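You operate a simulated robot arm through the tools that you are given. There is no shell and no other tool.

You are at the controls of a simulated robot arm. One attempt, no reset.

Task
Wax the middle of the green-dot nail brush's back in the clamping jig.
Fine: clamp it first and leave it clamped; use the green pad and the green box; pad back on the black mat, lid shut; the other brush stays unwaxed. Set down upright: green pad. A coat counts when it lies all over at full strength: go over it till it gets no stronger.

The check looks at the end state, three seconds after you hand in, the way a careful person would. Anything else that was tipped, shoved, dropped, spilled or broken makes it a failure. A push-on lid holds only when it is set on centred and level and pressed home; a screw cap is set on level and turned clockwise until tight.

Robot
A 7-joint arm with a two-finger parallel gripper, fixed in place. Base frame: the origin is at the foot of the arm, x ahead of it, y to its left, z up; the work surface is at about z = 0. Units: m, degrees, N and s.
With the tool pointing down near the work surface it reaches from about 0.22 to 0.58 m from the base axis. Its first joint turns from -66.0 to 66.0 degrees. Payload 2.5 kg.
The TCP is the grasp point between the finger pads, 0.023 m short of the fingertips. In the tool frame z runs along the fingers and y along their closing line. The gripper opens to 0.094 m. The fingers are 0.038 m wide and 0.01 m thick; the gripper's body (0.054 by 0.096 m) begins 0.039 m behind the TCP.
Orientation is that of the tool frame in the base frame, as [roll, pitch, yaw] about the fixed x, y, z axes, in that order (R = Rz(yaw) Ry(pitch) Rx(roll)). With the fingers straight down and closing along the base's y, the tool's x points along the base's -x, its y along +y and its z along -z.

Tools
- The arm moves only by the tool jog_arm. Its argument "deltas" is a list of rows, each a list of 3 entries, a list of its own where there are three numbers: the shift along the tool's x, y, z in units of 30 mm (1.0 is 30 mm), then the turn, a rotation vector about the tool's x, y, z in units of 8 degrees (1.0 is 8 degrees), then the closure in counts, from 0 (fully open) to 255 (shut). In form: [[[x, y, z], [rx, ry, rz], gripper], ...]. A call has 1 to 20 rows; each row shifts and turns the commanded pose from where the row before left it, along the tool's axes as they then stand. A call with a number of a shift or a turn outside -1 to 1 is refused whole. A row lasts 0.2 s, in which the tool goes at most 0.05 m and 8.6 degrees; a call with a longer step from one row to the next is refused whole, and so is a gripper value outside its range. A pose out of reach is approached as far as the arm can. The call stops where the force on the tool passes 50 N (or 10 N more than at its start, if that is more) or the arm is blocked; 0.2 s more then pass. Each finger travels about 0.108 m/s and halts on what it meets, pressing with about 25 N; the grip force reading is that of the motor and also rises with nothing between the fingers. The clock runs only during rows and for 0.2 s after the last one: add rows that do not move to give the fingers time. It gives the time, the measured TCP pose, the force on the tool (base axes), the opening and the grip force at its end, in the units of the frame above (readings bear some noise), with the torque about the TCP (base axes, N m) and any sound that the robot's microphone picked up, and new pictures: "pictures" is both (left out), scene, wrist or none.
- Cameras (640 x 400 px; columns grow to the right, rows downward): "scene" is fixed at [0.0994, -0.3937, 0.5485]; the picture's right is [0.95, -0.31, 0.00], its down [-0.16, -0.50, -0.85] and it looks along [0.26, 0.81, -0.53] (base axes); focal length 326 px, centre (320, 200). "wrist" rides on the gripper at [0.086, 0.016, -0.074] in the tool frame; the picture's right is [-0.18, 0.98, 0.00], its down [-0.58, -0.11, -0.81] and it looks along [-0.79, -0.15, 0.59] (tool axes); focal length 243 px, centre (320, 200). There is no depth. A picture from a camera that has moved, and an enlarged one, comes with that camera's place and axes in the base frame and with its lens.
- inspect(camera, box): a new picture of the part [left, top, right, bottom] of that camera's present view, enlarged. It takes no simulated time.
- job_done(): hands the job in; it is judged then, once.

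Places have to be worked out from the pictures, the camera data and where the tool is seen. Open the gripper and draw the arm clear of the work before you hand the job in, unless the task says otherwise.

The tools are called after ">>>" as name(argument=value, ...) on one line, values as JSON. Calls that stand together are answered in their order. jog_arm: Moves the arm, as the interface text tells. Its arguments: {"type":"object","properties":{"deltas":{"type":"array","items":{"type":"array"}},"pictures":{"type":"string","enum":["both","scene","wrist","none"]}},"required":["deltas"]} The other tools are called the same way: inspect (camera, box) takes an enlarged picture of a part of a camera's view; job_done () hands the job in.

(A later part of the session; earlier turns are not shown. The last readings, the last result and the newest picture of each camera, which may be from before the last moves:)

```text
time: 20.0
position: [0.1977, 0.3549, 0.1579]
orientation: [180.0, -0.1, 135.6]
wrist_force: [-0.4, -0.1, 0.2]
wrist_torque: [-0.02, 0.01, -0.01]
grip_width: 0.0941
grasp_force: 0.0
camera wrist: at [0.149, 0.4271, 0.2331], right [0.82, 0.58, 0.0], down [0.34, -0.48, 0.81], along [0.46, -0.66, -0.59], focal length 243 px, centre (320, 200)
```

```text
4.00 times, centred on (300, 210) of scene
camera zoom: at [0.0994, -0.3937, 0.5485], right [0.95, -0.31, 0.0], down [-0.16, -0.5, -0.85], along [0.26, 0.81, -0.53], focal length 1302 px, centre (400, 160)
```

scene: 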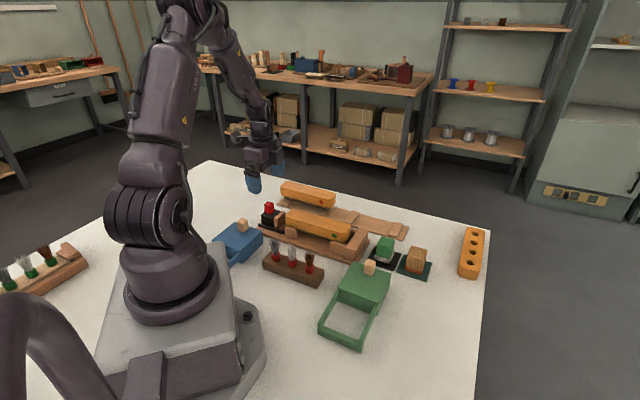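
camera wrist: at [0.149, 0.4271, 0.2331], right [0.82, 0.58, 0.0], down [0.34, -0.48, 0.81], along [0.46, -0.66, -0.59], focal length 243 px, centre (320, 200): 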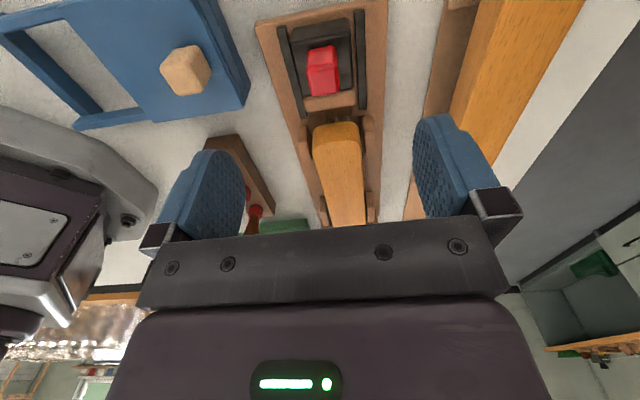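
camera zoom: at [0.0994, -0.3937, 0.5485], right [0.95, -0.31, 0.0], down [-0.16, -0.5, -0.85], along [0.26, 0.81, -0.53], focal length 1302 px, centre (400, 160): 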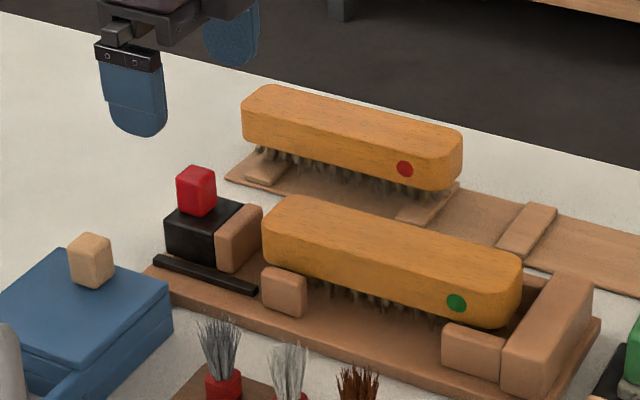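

The red knob's top is about 3 mm ahead and 4 mm to +y of the TCP. I'll correct and descend over the knob.

>>> jog_arm(deltas=[[[0.1, 0.13, 0.3], [0, 0, 0], 0], [[0, 0, 0.7], [0, 0, 0], 0], [[0, 0, 0.7], [0, 0, 0], 0], [[0, 0, 0.6], [0, 0, 0], 0], [[0, 0, 0.55], [0, 0, 0], 0], [[0, 0, 0], [0, 0, 0], 0]], pictures="both")

>>> inspect(camera="scene", box=[235, 170, 355, 250])

```text
time: 21.4
position: [0.2, 0.3595, 0.073]
orientation: [179.9, -0.1, 135.7]
wrist_force: [-0.4, 0.3, -0.3]
wrist_torque: [-0.02, 0.02, 0.01]
grip_width: 0.0939
grasp_force: 0.1
camera wrist: at [0.1499, 0.4312, 0.1474], right [0.82, 0.58, 0.0], down [0.34, -0.48, 0.81], along [0.46, -0.66, -0.59], focal length 243 px, centre (320, 200)
```

scene: 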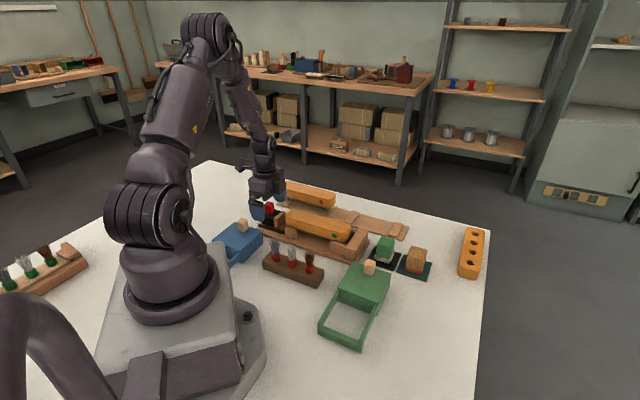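
wrist: 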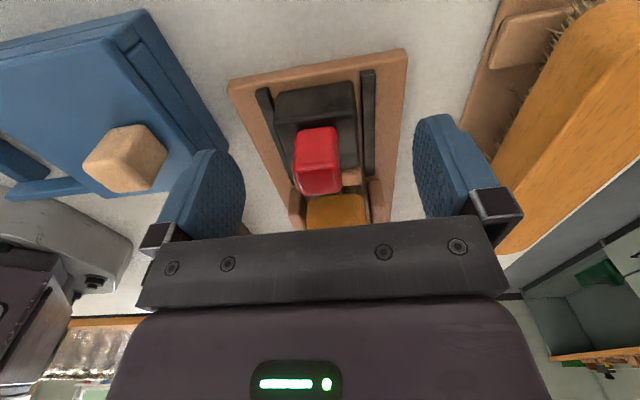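

```text
5.00 times, centred on (295, 210) of scene
camera zoom: at [0.0994, -0.3937, 0.5485], right [0.95, -0.31, 0.0], down [-0.16, -0.5, -0.85], along [0.26, 0.81, -0.53], focal length 1628 px, centre (445, 150)
```

zoom: 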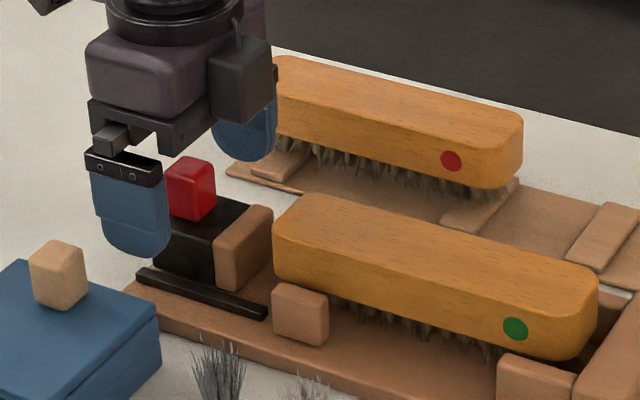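

The knob is centred between the fingers. Closing on it.

>>> jog_arm(deltas=[[[0, 0.05, 0], [0, 0, 0], 120], [[0, 0, 0], [0, 0, 0], 255], [[0, 0, 0], [0, 0, 0], 255], [[0, 0, 0], [0, 0, 0], 255], [[0, 0, 0], [0, 0, 0], 255]], pictures="wrist")

```text
time: 22.6
position: [0.2006, 0.3585, 0.0725]
orientation: [-179.6, 0.0, 135.7]
wrist_force: [-17.7, -19.6, 10.2]
wrist_torque: [0.39, -0.21, -1.1]
grip_width: 0.0219
grasp_force: 44.8
camera wrist: at [0.15, 0.4312, 0.147], right [0.82, 0.57, -0.01], down [0.34, -0.48, 0.81], along [0.46, -0.66, -0.59], focal length 243 px, centre (320, 200)
```

wrist: 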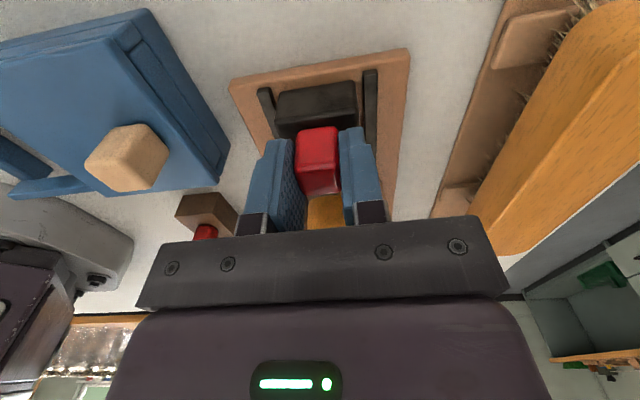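

The lateral force (26 N toward −v) says the knob is slightly to the −y tool side of the gripper centre. I'll shift the tool that way to relieve it.

>>> jog_arm(deltas=[[[0, -0.06, 0], [0, 0, 0], 255], [[0, 0, 0], [0, 0, 0], 255]], pictures="none")

```text
time: 23.2
position: [0.1996, 0.3576, 0.0732]
orientation: [-180.0, 0.1, 135.6]
wrist_force: [-9.5, -7.2, -8.7]
wrist_torque: [-0.19, -0.19, -0.89]
grip_width: 0.0218
grasp_force: 44.7
```

>>> jog_arm(deltas=[[[0, -0.05, 0], [0, 0, 0.08], 255], [[0, 0, 0], [0, 0, 0], 255]], pictures="none")

```text
time: 23.8
position: [0.1993, 0.3586, 0.0734]
orientation: [179.7, -0.1, 135.1]
wrist_force: [5.8, 6.5, -27.6]
wrist_torque: [-0.4, 0.36, -0.31]
grip_width: 0.0217
grasp_force: 44.9
```

>>> jog_arm(deltas=[[[0, 0.02, 0.025], [0, 0, 0.02], 255], [[0, 0, 0], [0, 0, 0], 255]], pictures="both")

>>> inspect(camera="scene", box=[235, 170, 355, 250])

```text
time: 24.4
position: [0.1988, 0.3596, 0.0743]
orientation: [179.9, 0.1, 135.1]
wrist_force: [6.9, 3.6, -14.3]
wrist_torque: [-0.43, -0.31, 0.16]
grip_width: 0.0217
grasp_force: 45.3
camera wrist: at [0.1504, 0.431, 0.1478], right [0.82, 0.57, 0.0], down [0.33, -0.49, 0.81], along [0.46, -0.66, -0.59], focal length 243 px, centre (320, 200)
```

scene: 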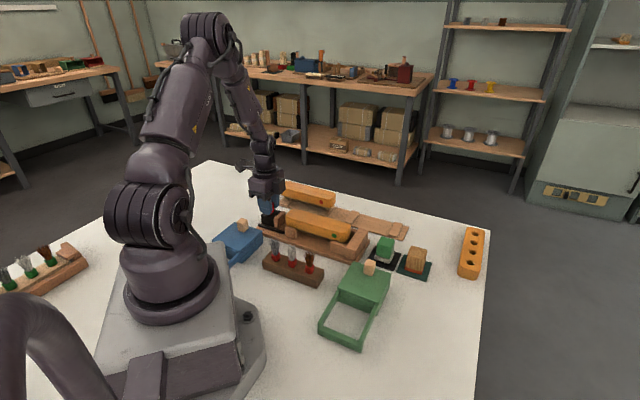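
wrist: 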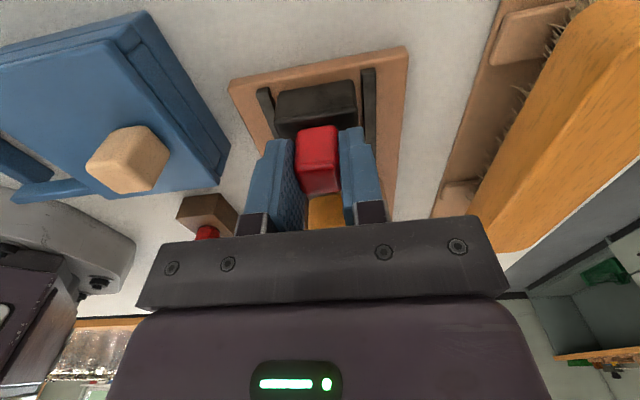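

```text
5.00 times, centred on (295, 210) of scene
camera zoom: at [0.0995, -0.3936, 0.5485], right [0.95, -0.31, 0.0], down [-0.16, -0.5, -0.85], along [0.26, 0.81, -0.53], focal length 1628 px, centre (445, 150)
```

zoom: 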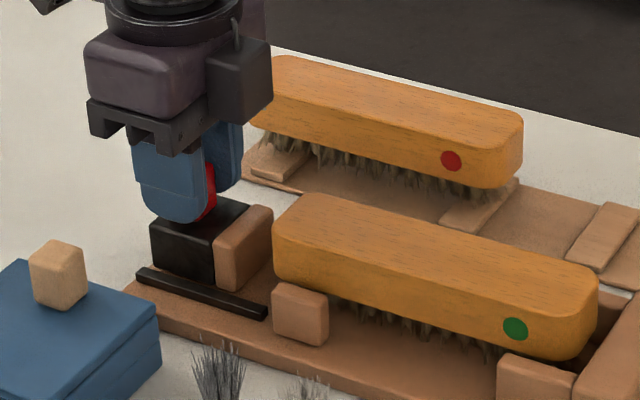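

The knob is held. I'll slide it toward the end stop in small steps, watching the force.

>>> jog_arm(deltas=[[[-0.1, 0.0, 0], [0, 0, 0], 255], [[-0.12, 0.0, 0], [0, 0, 0], 255], [[-0.12, 0.0, 0], [0, 0, 0], 255], [[0, 0, 0], [0, 0, 0], 255]], pictures="none")

```text
time: 25.4
position: [0.2068, 0.3527, 0.0731]
orientation: [179.9, -0.1, 135.0]
wrist_force: [6.6, 10.1, -11.6]
wrist_torque: [0.51, 1.13, 0.39]
grip_width: 0.0217
grasp_force: 45.1
```

It slides with little resistance. Continuing toward the brush end.

>>> jog_arm(deltas=[[[-0.1, 0.02, 0.01], [0, 0, 0], 255], [[-0.12, 0.0, 0], [0, 0, 0], 255], [[-0.1, 0.0, 0], [0, 0, 0], 255], [[0, 0, 0], [0, 0, 0], 255]], pictures="scene")

>>> inspect(camera="scene", box=[250, 180, 390, 270])

```text
time: 26.4
position: [0.2143, 0.3459, 0.073]
orientation: [-179.9, 0.0, 135.0]
wrist_force: [-5.1, -1.8, 27.2]
wrist_torque: [-0.27, 0.45, 0.25]
grip_width: 0.0218
grasp_force: 45.3
```

scene: 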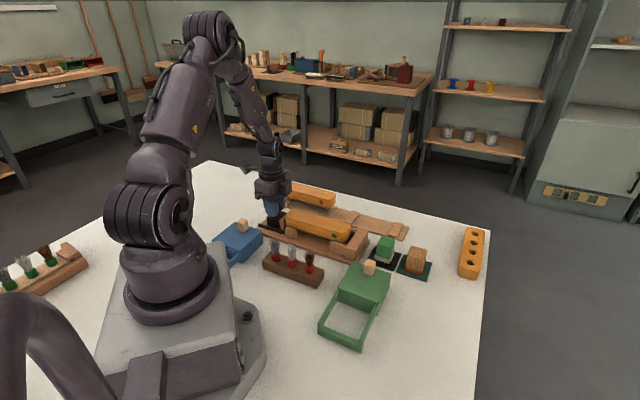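

```text
4.44 times, centred on (320, 225) of scene
camera zoom: at [0.0994, -0.3938, 0.5484], right [0.95, -0.31, 0.0], down [-0.16, -0.5, -0.85], along [0.26, 0.81, -0.53], focal length 1447 px, centre (320, 89)
```

zoom: 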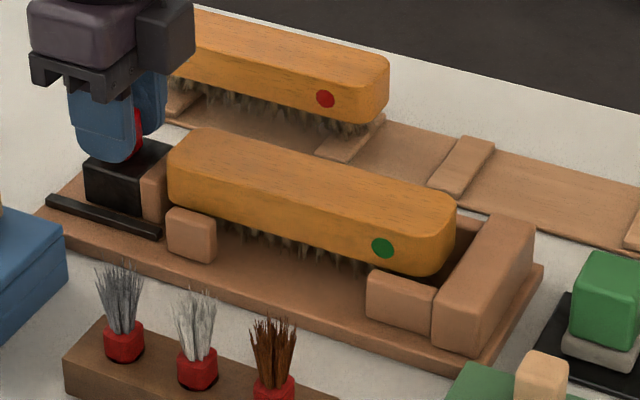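

The jaw is about to meet the brush. I'll go on with slow steps and see when the force along the axis builds up.

>>> jog_arm(deltas=[[[-0.06, 0.0, -0.01], [0, 0, 0], 255], [[-0.06, 0.0, 0], [0, 0, 0], 255], [[-0.06, 0.0, 0], [0, 0, 0], 255], [[0, 0, 0], [0, 0, 0], 255]], pictures="scene")

>>> inspect(camera="scene", box=[250, 180, 390, 270])

```text
time: 27.4
position: [0.2174, 0.3416, 0.072]
orientation: [-180.0, 0.1, 135.0]
wrist_force: [-3.7, -1.8, 22.3]
wrist_torque: [0.46, 0.85, 0.36]
grip_width: 0.0216
grasp_force: 45.2
```

scene: 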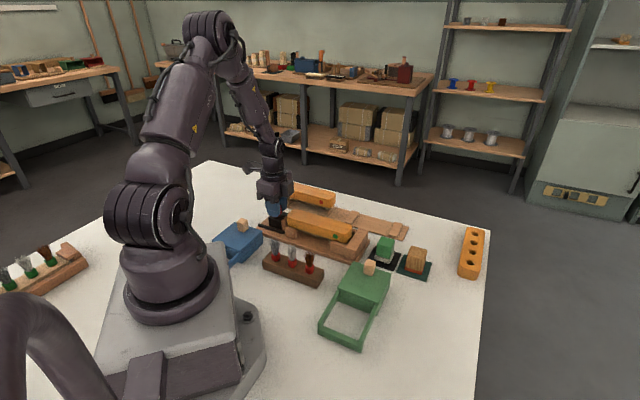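

```text
4.44 times, centred on (320, 225) of scene
camera zoom: at [0.0994, -0.3938, 0.5484], right [0.95, -0.31, 0.0], down [-0.16, -0.5, -0.85], along [0.26, 0.81, -0.53], focal length 1447 px, centre (320, 89)
```

zoom: 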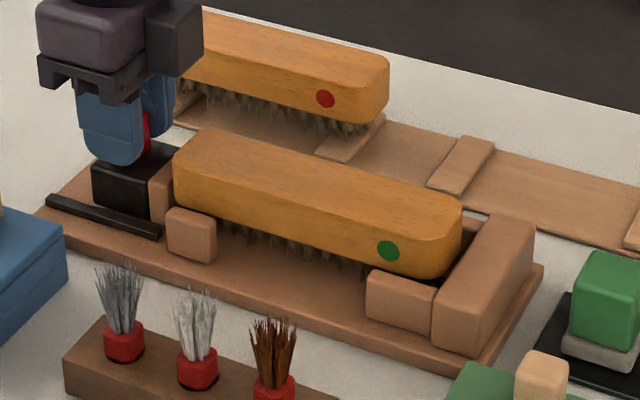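

The jaw has met the brush and is pushing it toward the stop. Continuing slowly.

>>> jog_arm(deltas=[[[-0.06, 0.0, -0.01], [0, 0, 0], 255], [[-0.06, 0.0, 0], [0, 0, 0], 255], [[0, 0, 0], [0, 0, 0], 255]], pictures="scene")

>>> inspect(camera="scene", box=[250, 180, 390, 270])

```text
time: 28.2
position: [0.219, 0.341, 0.0715]
orientation: [179.8, -0.2, 135.1]
wrist_force: [-11.7, 19.0, 3.1]
wrist_torque: [-0.61, -0.12, -0.29]
grip_width: 0.0218
grasp_force: 44.7
```

scene: 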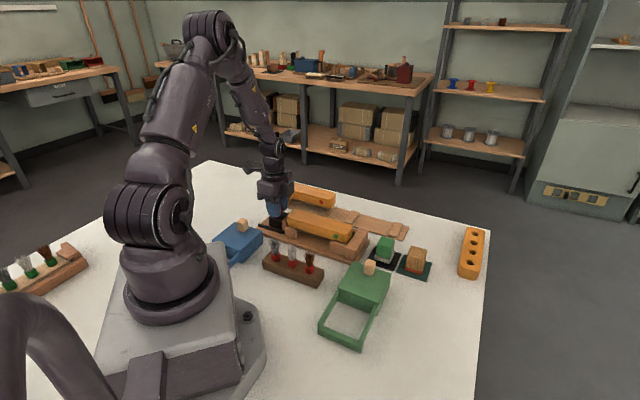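

```text
4.44 times, centred on (320, 225) of scene
camera zoom: at [0.0994, -0.3937, 0.5484], right [0.95, -0.31, 0.0], down [-0.16, -0.5, -0.85], along [0.26, 0.81, -0.53], focal length 1447 px, centre (320, 89)
```

zoom: 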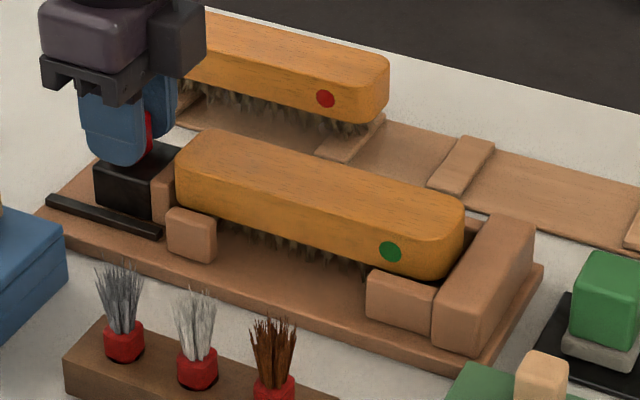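

Axial resistance has risen to about 22 N, so the brush seems to be against the stop. I'll check the near end closely.

>>> inspect(camera="scene", box=[325, 215, 385, 260])

>>> inspect(camera="scene", box=[260, 200, 320, 245])

```text
8.89 times, centred on (355, 238) of scene
camera zoom: at [0.0994, -0.3937, 0.5484], right [0.95, -0.31, 0.0], down [-0.16, -0.5, -0.85], along [0.26, 0.81, -0.53], focal length 2894 px, centre (9, -133)
```

zoom: 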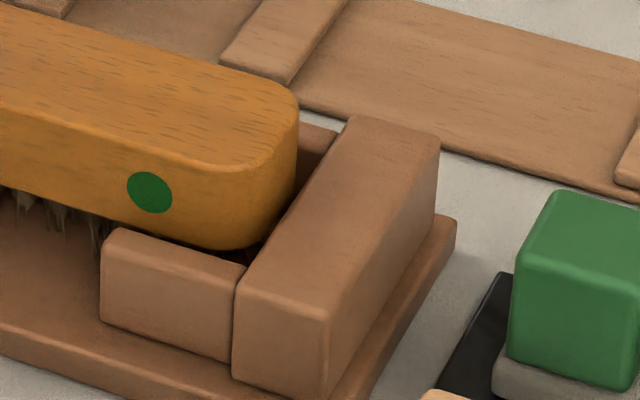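

```text
8.89 times, centred on (290, 222) of scene
camera zoom: at [0.0994, -0.3937, 0.5484], right [0.95, -0.31, 0.0], down [-0.16, -0.5, -0.85], along [0.26, 0.81, -0.53], focal length 2894 px, centre (587, 0)
```

zoom: 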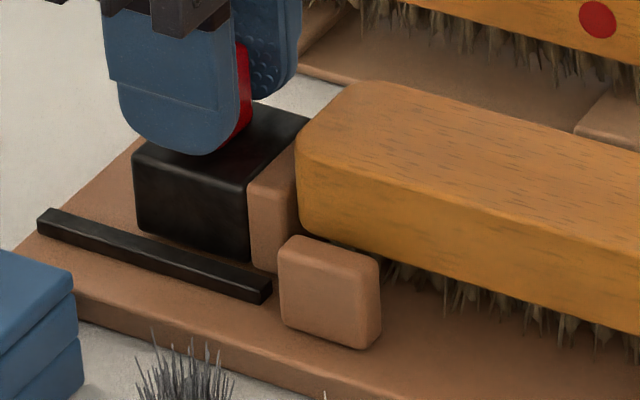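

The brush end looks to be right at the stop's inner edge. I'll press the clamp home with somewhat more force.

>>> jog_arm(deltas=[[[-0.03, 0.0, 0], [0, 0, 0], 255], [[-0.02, 0.0, 0], [0, 0, 0], 255], [[0, 0, 0], [0, 0, 0], 255]], pictures="none")

```text
time: 29.0
position: [0.2196, 0.3396, 0.0728]
orientation: [179.8, -0.3, 135.2]
wrist_force: [-7.5, 29.5, -9.8]
wrist_torque: [-0.04, 0.44, -0.33]
grip_width: 0.0217
grasp_force: 44.4
```

>>> jog_arm(deltas=[[[-0.03, 0.03, 0], [0, 0, 0], 255], [[-0.03, 0.0, 0], [0, 0, 0], 255], [[0, 0, 0], [0, 0, 0], 255]], pictures="both")

>>> inspect(camera="scene", box=[325, 215, 385, 260])

>>> inspect(camera="scene", box=[260, 200, 320, 245])

```text
time: 29.8
position: [0.2194, 0.3384, 0.0729]
orientation: [-180.0, -0.3, 135.2]
wrist_force: [-17.0, 23.0, 1.6]
wrist_torque: [0.62, -0.05, -0.46]
grip_width: 0.0219
grasp_force: 45.0
camera wrist: at [0.1707, 0.4107, 0.1481], right [0.82, 0.57, 0.0], down [0.34, -0.49, 0.8], along [0.46, -0.66, -0.6], focal length 243 px, centre (320, 200)
```

scene: 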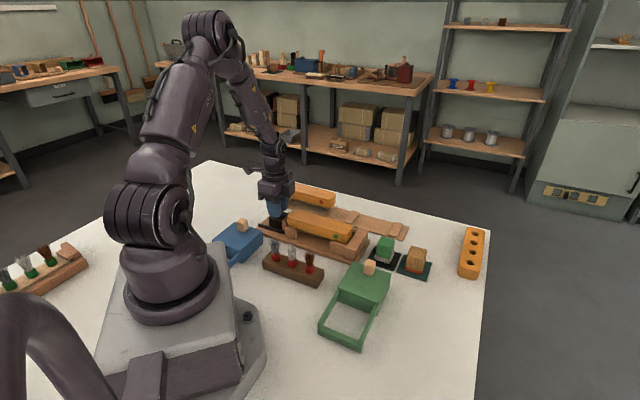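
wrist: 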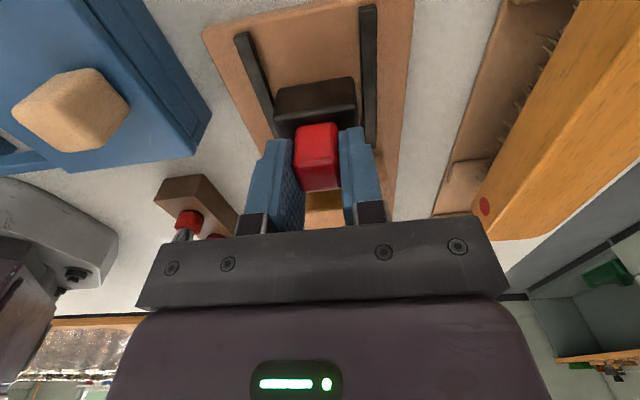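

```text
8.89 times, centred on (355, 238) of scene
camera zoom: at [0.0994, -0.3937, 0.5484], right [0.95, -0.31, 0.0], down [-0.16, -0.5, -0.85], along [0.26, 0.81, -0.53], focal length 2894 px, centre (9, -133)
```

zoom: 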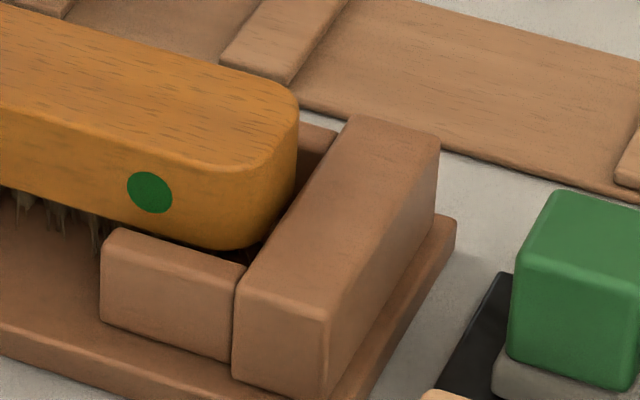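

```text
8.89 times, centred on (290, 222) of scene
camera zoom: at [0.0994, -0.3937, 0.5484], right [0.95, -0.31, 0.0], down [-0.16, -0.5, -0.85], along [0.26, 0.81, -0.53], focal length 2894 px, centre (587, 0)
```

zoom: 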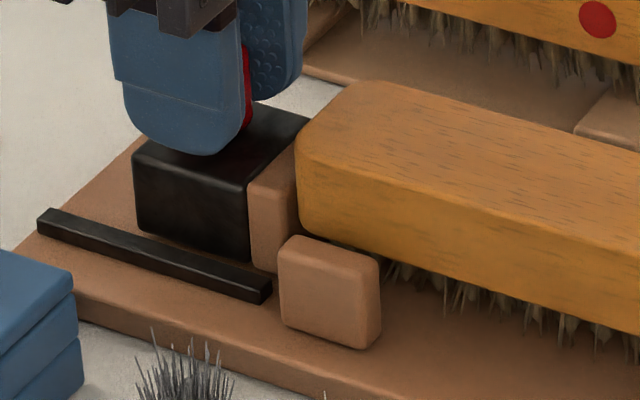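

The brush did not move any further and the fingers slid on the knob, so it is clamped against the stop at about 28 N. I'll open and lift off, then check that the jaw stays.

>>> jog_arm(deltas=[[[0, 0, 0], [0, 0, 0], 150], [[0, 0, 0], [0, 0, 0], 60], [[0, 0, 0], [0, 0, 0], 0], [[0, 0, 0], [0, 0, 0], 0], [[0, 0, -0.5], [0, 0, 0], 0], [[0, 0, -0.7], [0, 0, 0], 0], [[0, 0, -0.7], [0, 0, 0], 0], [[0, 0, -0.7], [0, 0, 0], 0], [[0, 0, 0], [0, 0, 0], 0]], pictures="both")

>>> inspect(camera="scene", box=[255, 190, 335, 250])

>>> inspect(camera="wrist", box=[200, 0, 440, 220])

```text
time: 31.8
position: [0.2219, 0.3368, 0.1512]
orientation: [180.0, 0.0, 134.8]
wrist_force: [-0.3, -0.8, -0.2]
wrist_torque: [-0.01, 0.01, -0.02]
grip_width: 0.094
grasp_force: 0.0
camera wrist: at [0.1734, 0.409, 0.2258], right [0.83, 0.56, 0.0], down [0.33, -0.49, 0.81], along [0.45, -0.67, -0.59], focal length 243 px, centre (320, 200)
```

scene: 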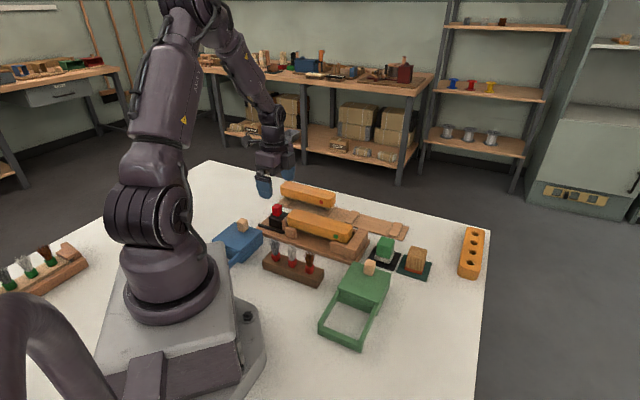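
wrist: 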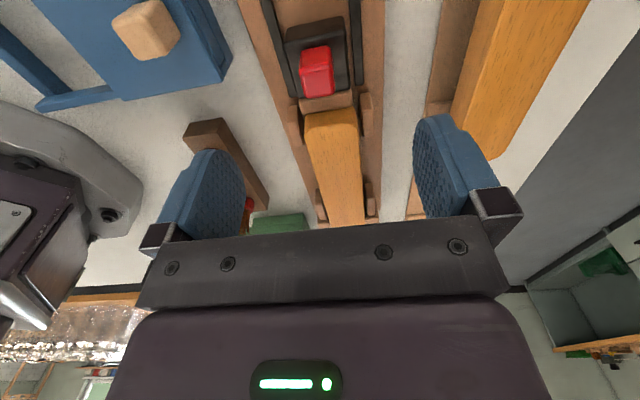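

```text
6.67 times, centred on (295, 220) of scene
camera zoom: at [0.0994, -0.3937, 0.5485], right [0.95, -0.31, 0.0], down [-0.16, -0.5, -0.85], along [0.26, 0.81, -0.53], focal length 2171 px, centre (487, 67)
```

zoom: 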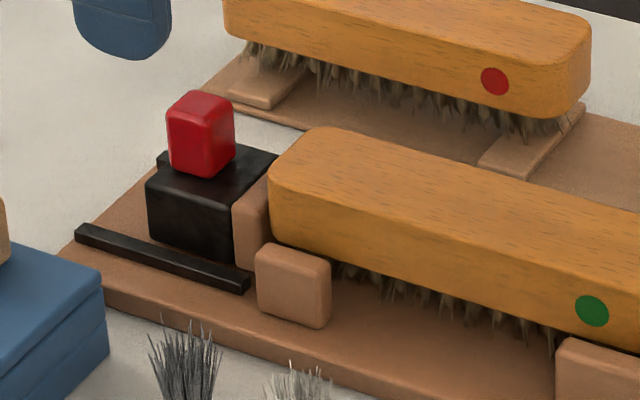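

```text
1.82 times, centred on (320, 110) of wrist
camera zoom: at [0.1734, 0.409, 0.2258], right [0.83, 0.56, 0.0], down [0.33, -0.49, 0.81], along [0.45, -0.67, -0.59], focal length 441 px, centre (320, 364)
```

zoom: 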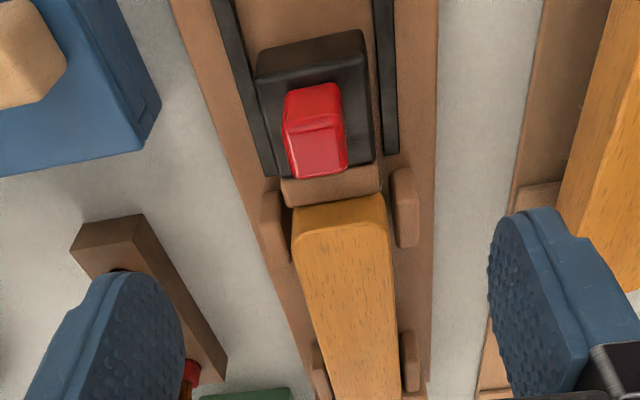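

The jaw holds against the brush end after release, and the brush sits in the nest. Next I'll go to the green box's knob near (0.3615, 0.0635) with the tool's closing line along the slide direction.

>>> jog_arm(deltas=[[[-0.81, -0.26, -0.1], [0, 0, -0.11], 0], [[-0.81, -0.26, 0], [0, 0, 0], 0], [[-0.81, -0.26, 0], [0, 0, 0], 0], [[-0.81, -0.26, 0], [0, 0, 0], 0], [[-0.81, -0.26, 0], [0, 0, 0], 0], [[-0.81, -0.26, 0], [0, 0, 0], 0], [[-0.81, -0.26, 0], [0, 0, 0], 0], [[-0.81, -0.26, 0], [0, 0, 0], 0], [[-0.81, -0.26, 0], [0, 0, 0], 0], [[-0.81, -0.26, 0], [0, 0, 0], 0], [[-0.81, -0.26, 0], [0, 0, 0], 0], [[-0.81, -0.26, 0], [0, 0, 0], 0], [[0, 0, 0], [0, 0, 0], 0]], pictures="both")

>>> inspect(camera="wrist", box=[140, 0, 500, 220])

```text
time: 34.6
position: [0.3661, 0.067, 0.1541]
orientation: [-180.0, -0.1, 135.9]
wrist_force: [-0.5, -0.6, -0.1]
wrist_torque: [0.02, -0.03, -0.02]
grip_width: 0.0942
grasp_force: 0.0
camera wrist: at [0.3159, 0.1372, 0.2284], right [0.82, 0.58, 0.0], down [0.34, -0.48, 0.81], along [0.47, -0.66, -0.59], focal length 243 px, centre (320, 200)
```

scene: 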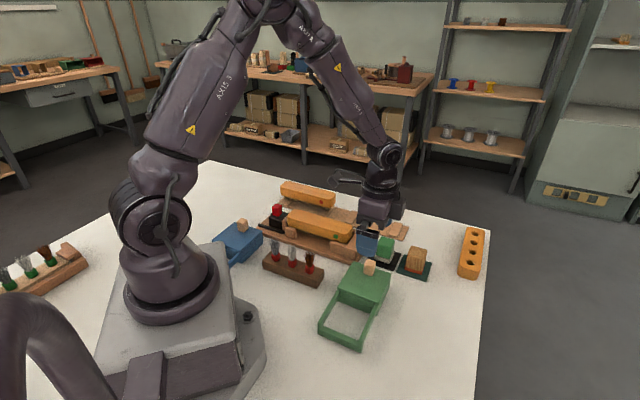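
wrist: 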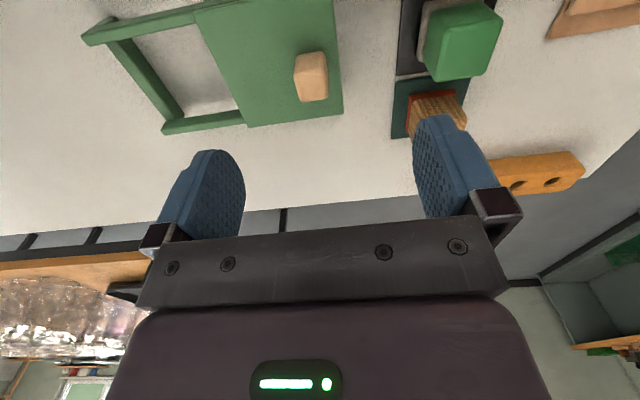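

```text
1.78 times, centred on (320, 110) of wrist
camera zoom: at [0.3159, 0.1372, 0.2284], right [0.82, 0.58, 0.0], down [0.34, -0.48, 0.81], along [0.47, -0.66, -0.59], focal length 431 px, centre (320, 360)
```

zoom: 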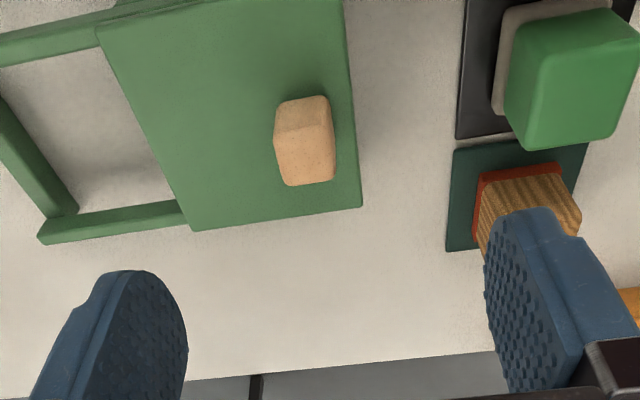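

The knob is about 3–4 mm and 6 mm off in tool −x and −y. I'll correct, partly close the gripper to keep away from the pads, and descend to z≈0.064.

>>> jog_arm(deltas=[[[-0.12, -0.2, 0.3], [0, 0, 0], 110], [[0, 0, 0.7], [0, 0, 0], 110], [[0, 0, 0.7], [0, 0, 0], 110], [[0, 0, 0.7], [0, 0, 0], 110], [[0, 0, 0.5], [0, 0, 0], 110], [[0, 0, 0], [0, 0, 0], 110]], pictures="both")

>>> inspect(camera="scene", box=[310, 220, 430, 300])

```text
time: 36.0
position: [0.364, 0.0591, 0.0665]
orientation: [-180.0, 0.0, 135.8]
wrist_force: [-0.2, 0.0, -0.3]
wrist_torque: [0.0, 0.02, 0.0]
grip_width: 0.0534
grasp_force: 0.0
camera wrist: at [0.314, 0.1312, 0.1412], right [0.82, 0.58, 0.0], down [0.34, -0.48, 0.81], along [0.46, -0.66, -0.59], focal length 243 px, centre (320, 200)
```

scene: 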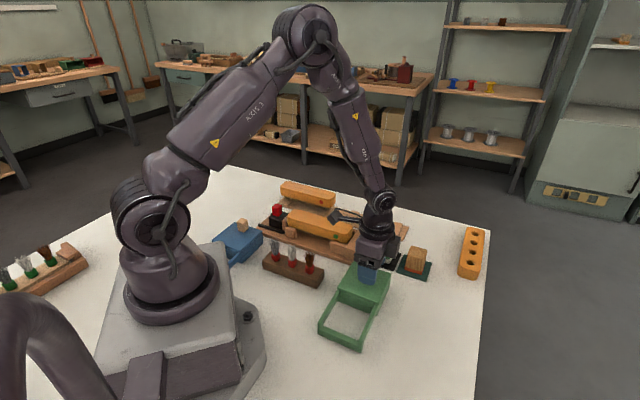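
wrist: 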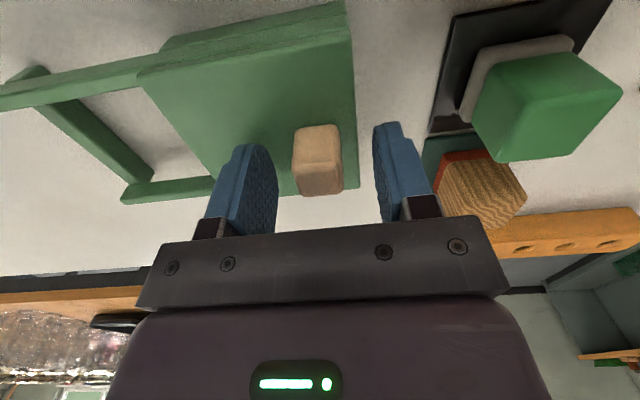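

```text
5.00 times, centred on (370, 260) of scene
camera zoom: at [0.0994, -0.3937, 0.5485], right [0.95, -0.31, 0.0], down [-0.16, -0.5, -0.85], along [0.26, 0.81, -0.53], focal length 1628 px, centre (70, -100)
```

zoom: 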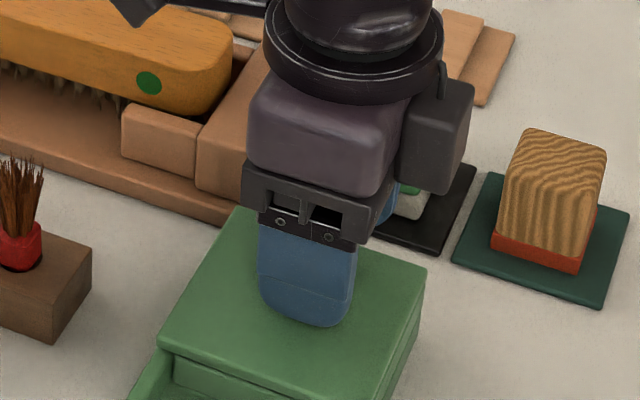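

The knob is centred between the fingers. Closing on it.

>>> jog_arm(deltas=[[[0, 0, 0], [0, 0, 0], 200], [[0, 0, 0], [0, 0, 0], 255], [[0, 0, 0], [0, 0, 0], 255], [[0, 0, 0], [0, 0, 0], 255]], pictures="wrist")

```text
time: 37.0
position: [0.363, 0.0604, 0.0664]
orientation: [179.9, 0.0, 135.6]
wrist_force: [-0.2, 0.6, -3.0]
wrist_torque: [-0.07, -0.2, -0.88]
grip_width: 0.0216
grasp_force: 44.4
camera wrist: at [0.314, 0.1311, 0.1412], right [0.82, 0.58, 0.0], down [0.34, -0.48, 0.81], along [0.46, -0.66, -0.59], focal length 243 px, centre (320, 200)
```

wrist: 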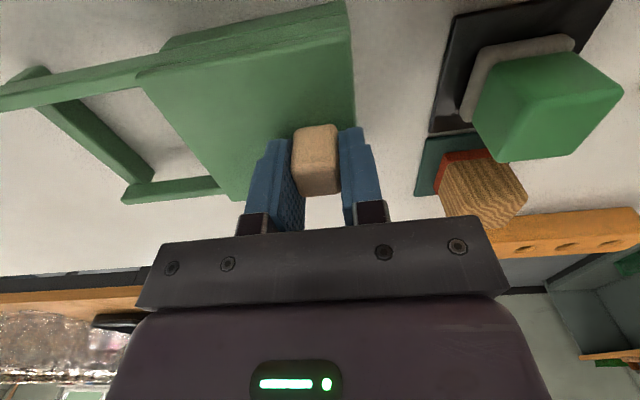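

A yaw torque of −0.9 N·m, same as on the red knob, suggests the fixtures lie at about 135.0°. I'll trim the yaw and start sliding the lid toward the rails.

>>> jog_arm(deltas=[[[0, 0, 0], [0, 0, 0.08], 255], [[0, -0.15, 0], [0, 0, 0], 255], [[0, -0.2, 0], [0, 0, 0], 255], [[0, 0, 0], [0, 0, 0], 255]], pictures="both")

```text
time: 38.0
position: [0.3573, 0.0532, 0.0665]
orientation: [180.0, 0.0, 135.2]
wrist_force: [-4.0, 4.6, -7.8]
wrist_torque: [-0.81, -0.96, -0.07]
grip_width: 0.0215
grasp_force: 45.5
camera wrist: at [0.3073, 0.1242, 0.1413], right [0.82, 0.57, 0.0], down [0.34, -0.49, 0.81], along [0.46, -0.66, -0.59], focal length 243 px, centre (320, 200)
```

scene: 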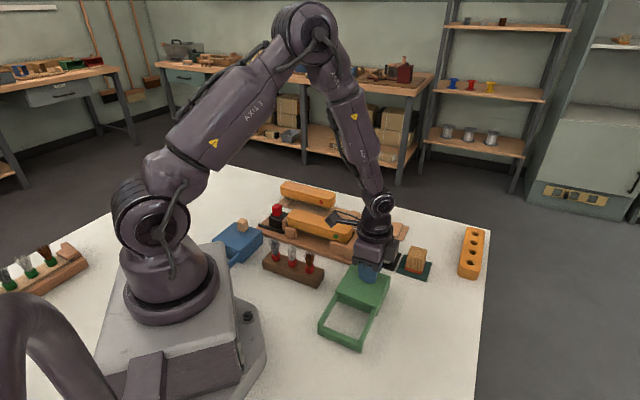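
wrist: 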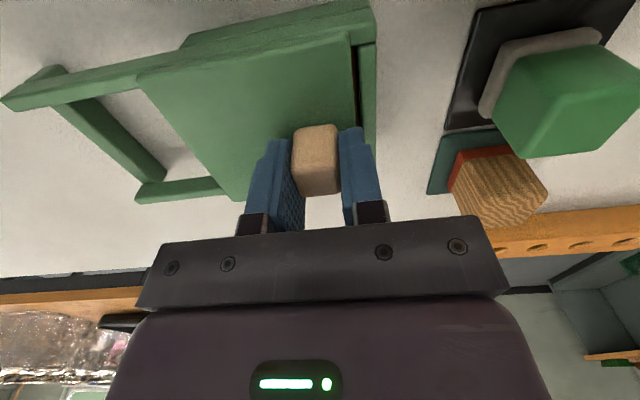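

The lid slides open along the rails with low force. Continuing.

>>> jog_arm(deltas=[[[0, -0.35, 0], [0, 0, 0], 255], [[0, -0.4, 0], [0, 0, 0], 255], [[0, -0.4, 0], [0, 0, 0], 255], [[0, -0.4, 0], [0, 0, 0], 255], [[0, -0.35, 0], [0, 0, 0], 255], [[0, 0, 0], [0, 0, 0], 255]], pictures="both")

>>> inspect(camera="wrist", box=[240, 0, 500, 220])

```text
time: 39.4
position: [0.3169, 0.0124, 0.0672]
orientation: [-179.9, -0.1, 135.2]
wrist_force: [-4.2, 4.6, -18.1]
wrist_torque: [0.7, 0.22, -0.21]
grip_width: 0.0214
grasp_force: 45.2
camera wrist: at [0.2668, 0.0835, 0.1414], right [0.82, 0.57, 0.0], down [0.34, -0.49, 0.81], along [0.46, -0.66, -0.59], focal length 243 px, centre (320, 200)
```

scene: 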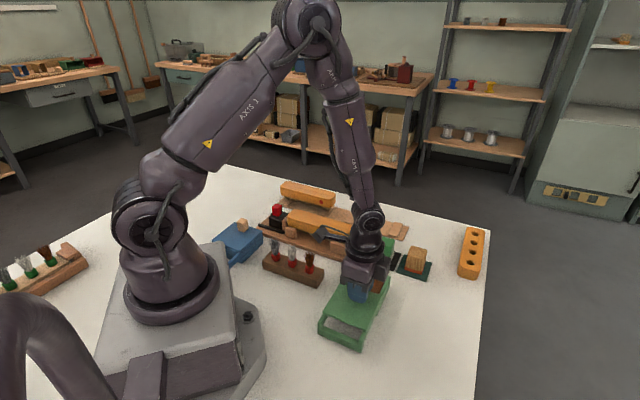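
wrist: 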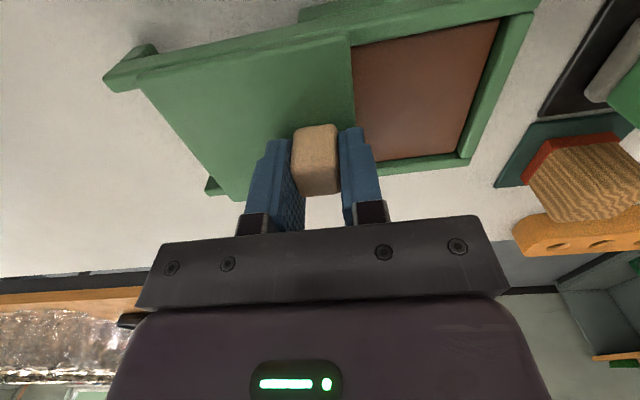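

```text
1.82 times, centred on (370, 110) of wrist
camera zoom: at [0.2668, 0.0835, 0.1414], right [0.82, 0.57, 0.0], down [0.34, -0.49, 0.81], along [0.46, -0.66, -0.59], focal length 441 px, centre (229, 364)
```

zoom: 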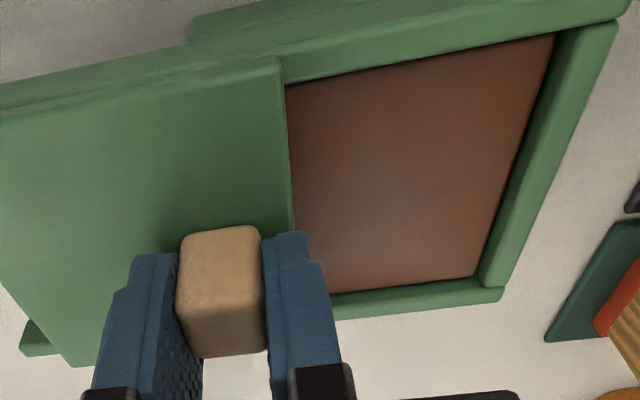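

Brown wax is exposed. I'll slide a little more to open it fully.

>>> jog_arm(deltas=[[[0, -0.15, 0.01], [0, 0, 0], 255], [[0, -0.15, 0], [0, 0, 0], 255], [[0, -0.15, 0], [0, 0, 0], 255], [[0, 0, 0], [0, 0, 0], 255]], pictures="wrist")

>>> inspect(camera="wrist", box=[240, 0, 540, 220])

```text
time: 40.4
position: [0.3055, 0.0023, 0.067]
orientation: [180.0, 0.0, 135.2]
wrist_force: [-8.5, 8.6, -1.5]
wrist_torque: [0.62, 0.56, -0.13]
grip_width: 0.0218
grasp_force: 44.8
camera wrist: at [0.2575, 0.0742, 0.1414], right [0.82, 0.57, 0.0], down [0.34, -0.49, 0.81], along [0.46, -0.66, -0.59], focal length 243 px, centre (320, 200)
```

wrist: 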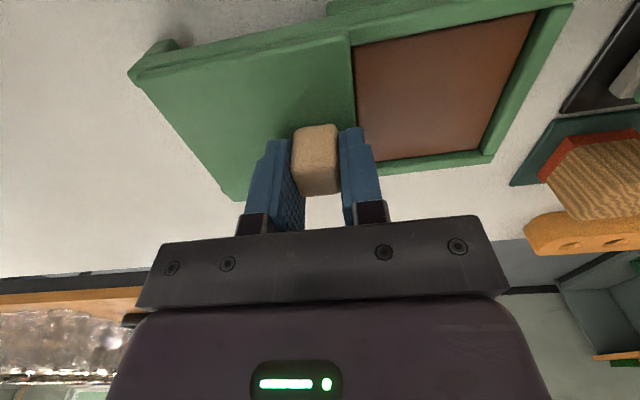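

```text
1.82 times, centred on (390, 110) of wrist
camera zoom: at [0.2575, 0.0742, 0.1414], right [0.82, 0.57, 0.0], down [0.34, -0.49, 0.81], along [0.46, -0.66, -0.59], focal length 441 px, centre (193, 364)
```

zoom: 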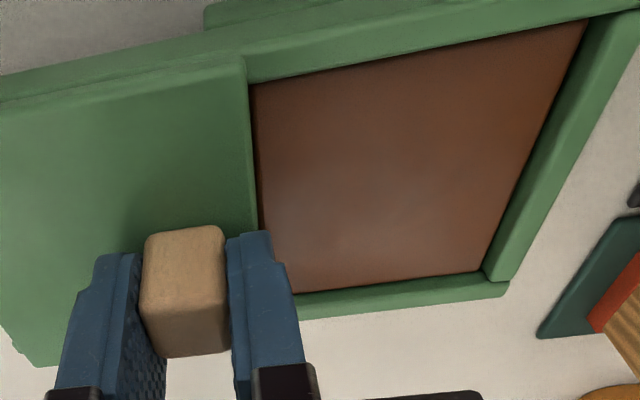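

The lid is open by about 82 mm and the wax area (about 73×70 mm) is exposed, centred near (0.347, 0.046). I'll release the knob, lift, and go to above the green pad.

>>> jog_arm(deltas=[[[0, 0, 0], [0, 0, 0], 180], [[0, 0, 0], [0, 0, 0], 110], [[0, 0, 0], [0, 0, 0], 110], [[0, 0, -0.6], [0, 0, 0], 110], [[0, 0, -0.8], [0, 0, 0], 110], [[0, 0, -0.8], [0, 0, 0], 110], [[0, 0, -0.7], [0, 0, 0], 60], [[0, 0.79, 0], [0, 0, 0], 0], [[0, 0.79, 0], [0, 0, 0], 0], [[0, 0.79, 0], [0, 0, 0], 0], [[0, 0.79, 0], [0, 0, 0], 0], [[0, 0.79, 0], [0, 0, 0], 0], [[0, 0.79, 0], [0, 0, 0], 0], [[0, 0.79, 0], [0, 0, 0], 0], [[0, 0.79, 0], [0, 0, 0], 0], [[0, 0, 0], [0, 0, 0], 0]], pictures="both")

>>> inspect(camera="wrist", box=[160, 0, 480, 200])

>>> inspect(camera="scene", box=[310, 220, 445, 355])

```text
time: 43.8
position: [0.4416, 0.1382, 0.1538]
orientation: [-180.0, 0.1, 135.2]
wrist_force: [-1.2, 0.5, -0.4]
wrist_torque: [0.03, -0.01, -0.06]
grip_width: 0.0938
grasp_force: 0.0
camera wrist: at [0.392, 0.2091, 0.2282], right [0.82, 0.57, 0.0], down [0.34, -0.49, 0.81], along [0.46, -0.66, -0.59], focal length 243 px, centre (320, 200)
```

scene: 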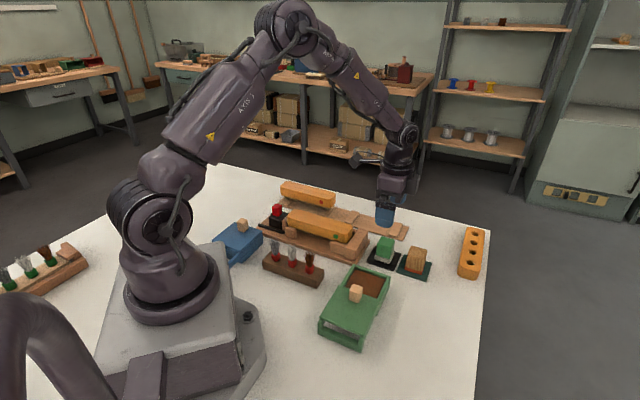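
wrist: 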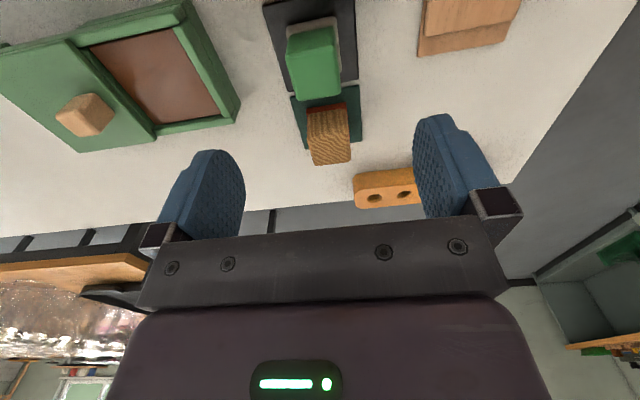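

```text
2.00 times, centred on (320, 100) of wrist
camera zoom: at [0.392, 0.2091, 0.2282], right [0.82, 0.57, 0.0], down [0.34, -0.49, 0.81], along [0.46, -0.66, -0.59], focal length 485 px, centre (320, 400)
```

zoom: 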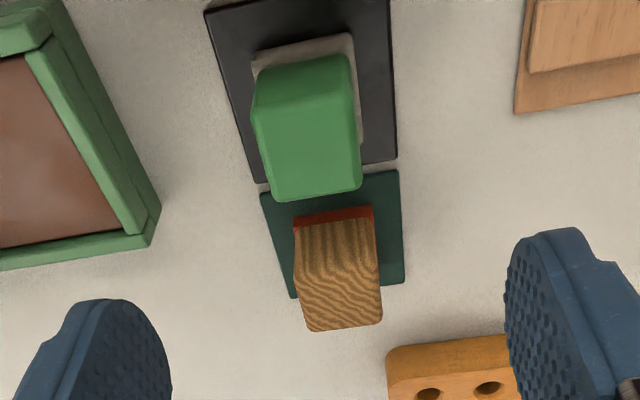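

```text
2.96 times, centred on (378, 288) of scene
camera zoom: at [0.0995, -0.3937, 0.5485], right [0.95, -0.31, 0.0], down [-0.16, -0.5, -0.85], along [0.26, 0.81, -0.53], focal length 965 px, centre (150, -59)
```

zoom: 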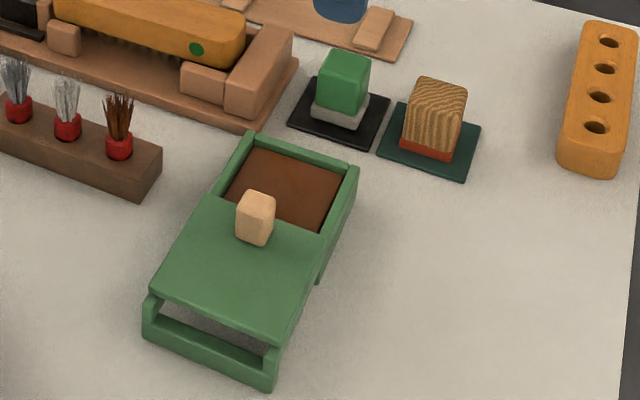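

The pad is at tool offset about (−2.5, −4.5) mm; its top is near z=0.05. I'll centre over it with the fingers partly open and descend to z≈0.046.

>>> jog_arm(deltas=[[[-0.08, -0.15, 0.3], [0, 0, 0], 90], [[0, 0, 0.7], [0, 0, 0], 90], [[0, 0, 0.7], [0, 0, 0], 90], [[0, 0, 0.7], [0, 0, 0], 90], [[0, 0, 0.6], [0, 0, 0], 90], [[0, 0, 0.4], [0, 0, 0], 90], [[0, 0, 0], [0, 0, 0], 90]], pictures="both")

>>> inspect(camera="scene", box=[350, 210, 440, 290])

```text
time: 45.4
position: [0.439, 0.1317, 0.0512]
orientation: [-180.0, 0.0, 135.2]
wrist_force: [-0.4, -0.1, 0.2]
wrist_torque: [0.0, 0.01, -0.04]
grip_width: 0.0608
grasp_force: 0.0
camera wrist: at [0.3904, 0.2038, 0.1259], right [0.82, 0.57, 0.0], down [0.34, -0.49, 0.81], along [0.46, -0.66, -0.59], focal length 243 px, centre (320, 200)
```

scene: 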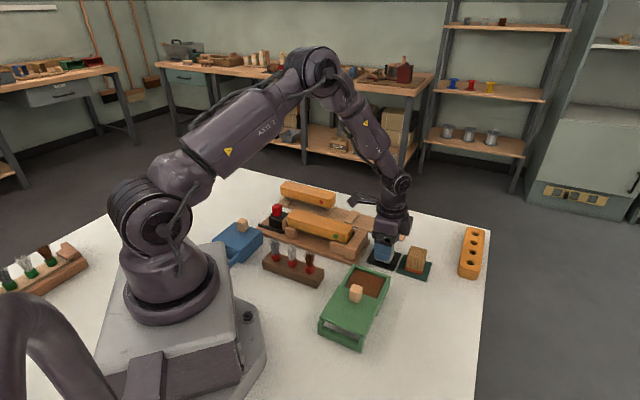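
wrist: 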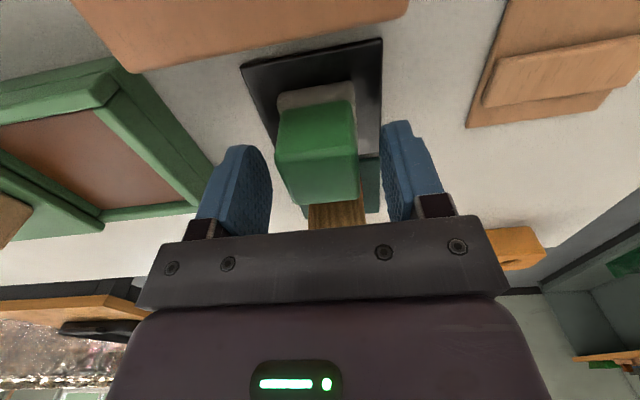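

```text
5.00 times, centred on (395, 250) of scene
camera zoom: at [0.0994, -0.3937, 0.5485], right [0.95, -0.31, 0.0], down [-0.16, -0.5, -0.85], along [0.26, 0.81, -0.53], focal length 1628 px, centre (-55, -50)
```

zoom: 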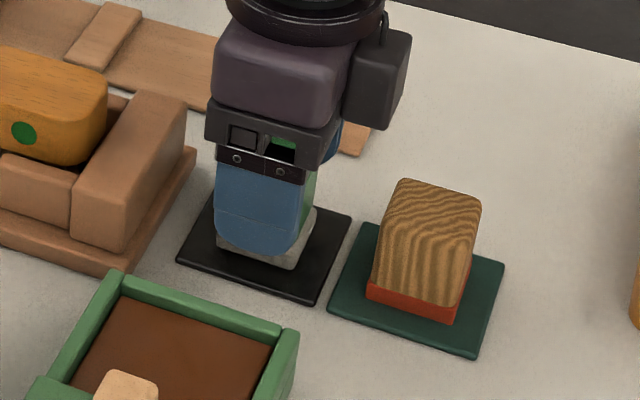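

The pad is about 2 mm off in +y and 3 mm in −x; I'll trim, go a few mm lower and close.

>>> jog_arm(deltas=[[[-0.1, 0.07, 0.13], [0, 0, 0], 90], [[0, 0, 0], [0, 0, 0], 90], [[0, 0, 0], [0, 0, 0], 170], [[0, 0, 0], [0, 0, 0], 255], [[0, 0, 0], [0, 0, 0], 255], [[0, 0, 0], [0, 0, 0], 255]], pictures="both")

>>> inspect(camera="scene", box=[350, 210, 440, 290])

```text
time: 46.8
position: [0.4442, 0.1318, 0.0468]
orientation: [-180.0, 0.0, 135.2]
wrist_force: [0.0, 0.2, 0.8]
wrist_torque: [0.02, -0.03, 0.0]
grip_width: 0.0351
grasp_force: 24.5
camera wrist: at [0.3941, 0.2032, 0.1222], right [0.82, 0.57, 0.0], down [0.34, -0.49, 0.81], along [0.46, -0.66, -0.59], focal length 243 px, centre (320, 200)
```

scene: 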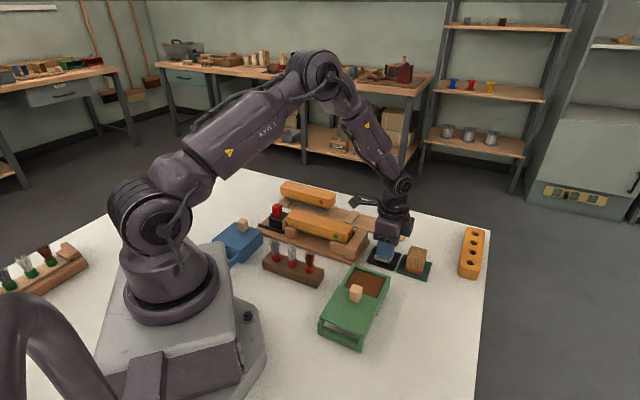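
wrist: 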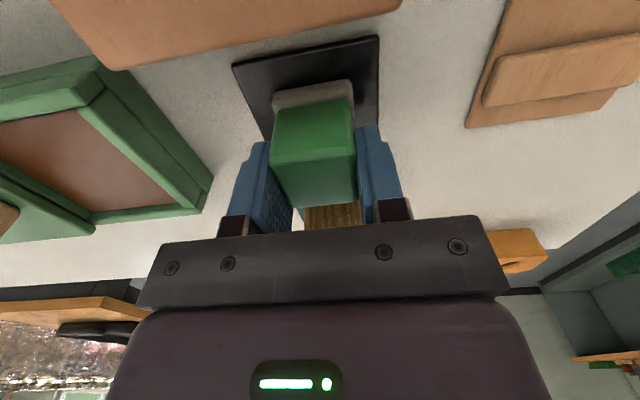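

```text
5.00 times, centred on (395, 250) of scene
camera zoom: at [0.0994, -0.3937, 0.5485], right [0.95, -0.31, 0.0], down [-0.16, -0.5, -0.85], along [0.26, 0.81, -0.53], focal length 1628 px, centre (-55, -50)
```

zoom: 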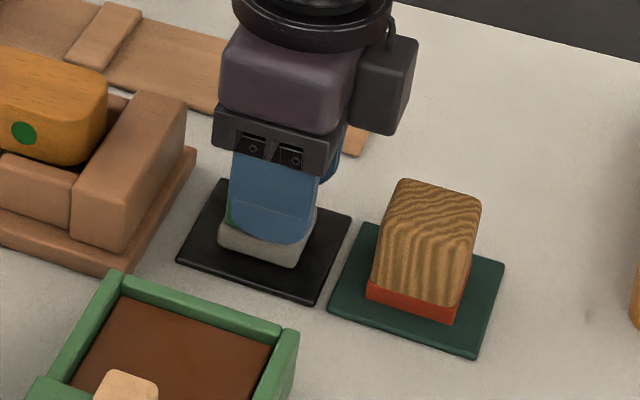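

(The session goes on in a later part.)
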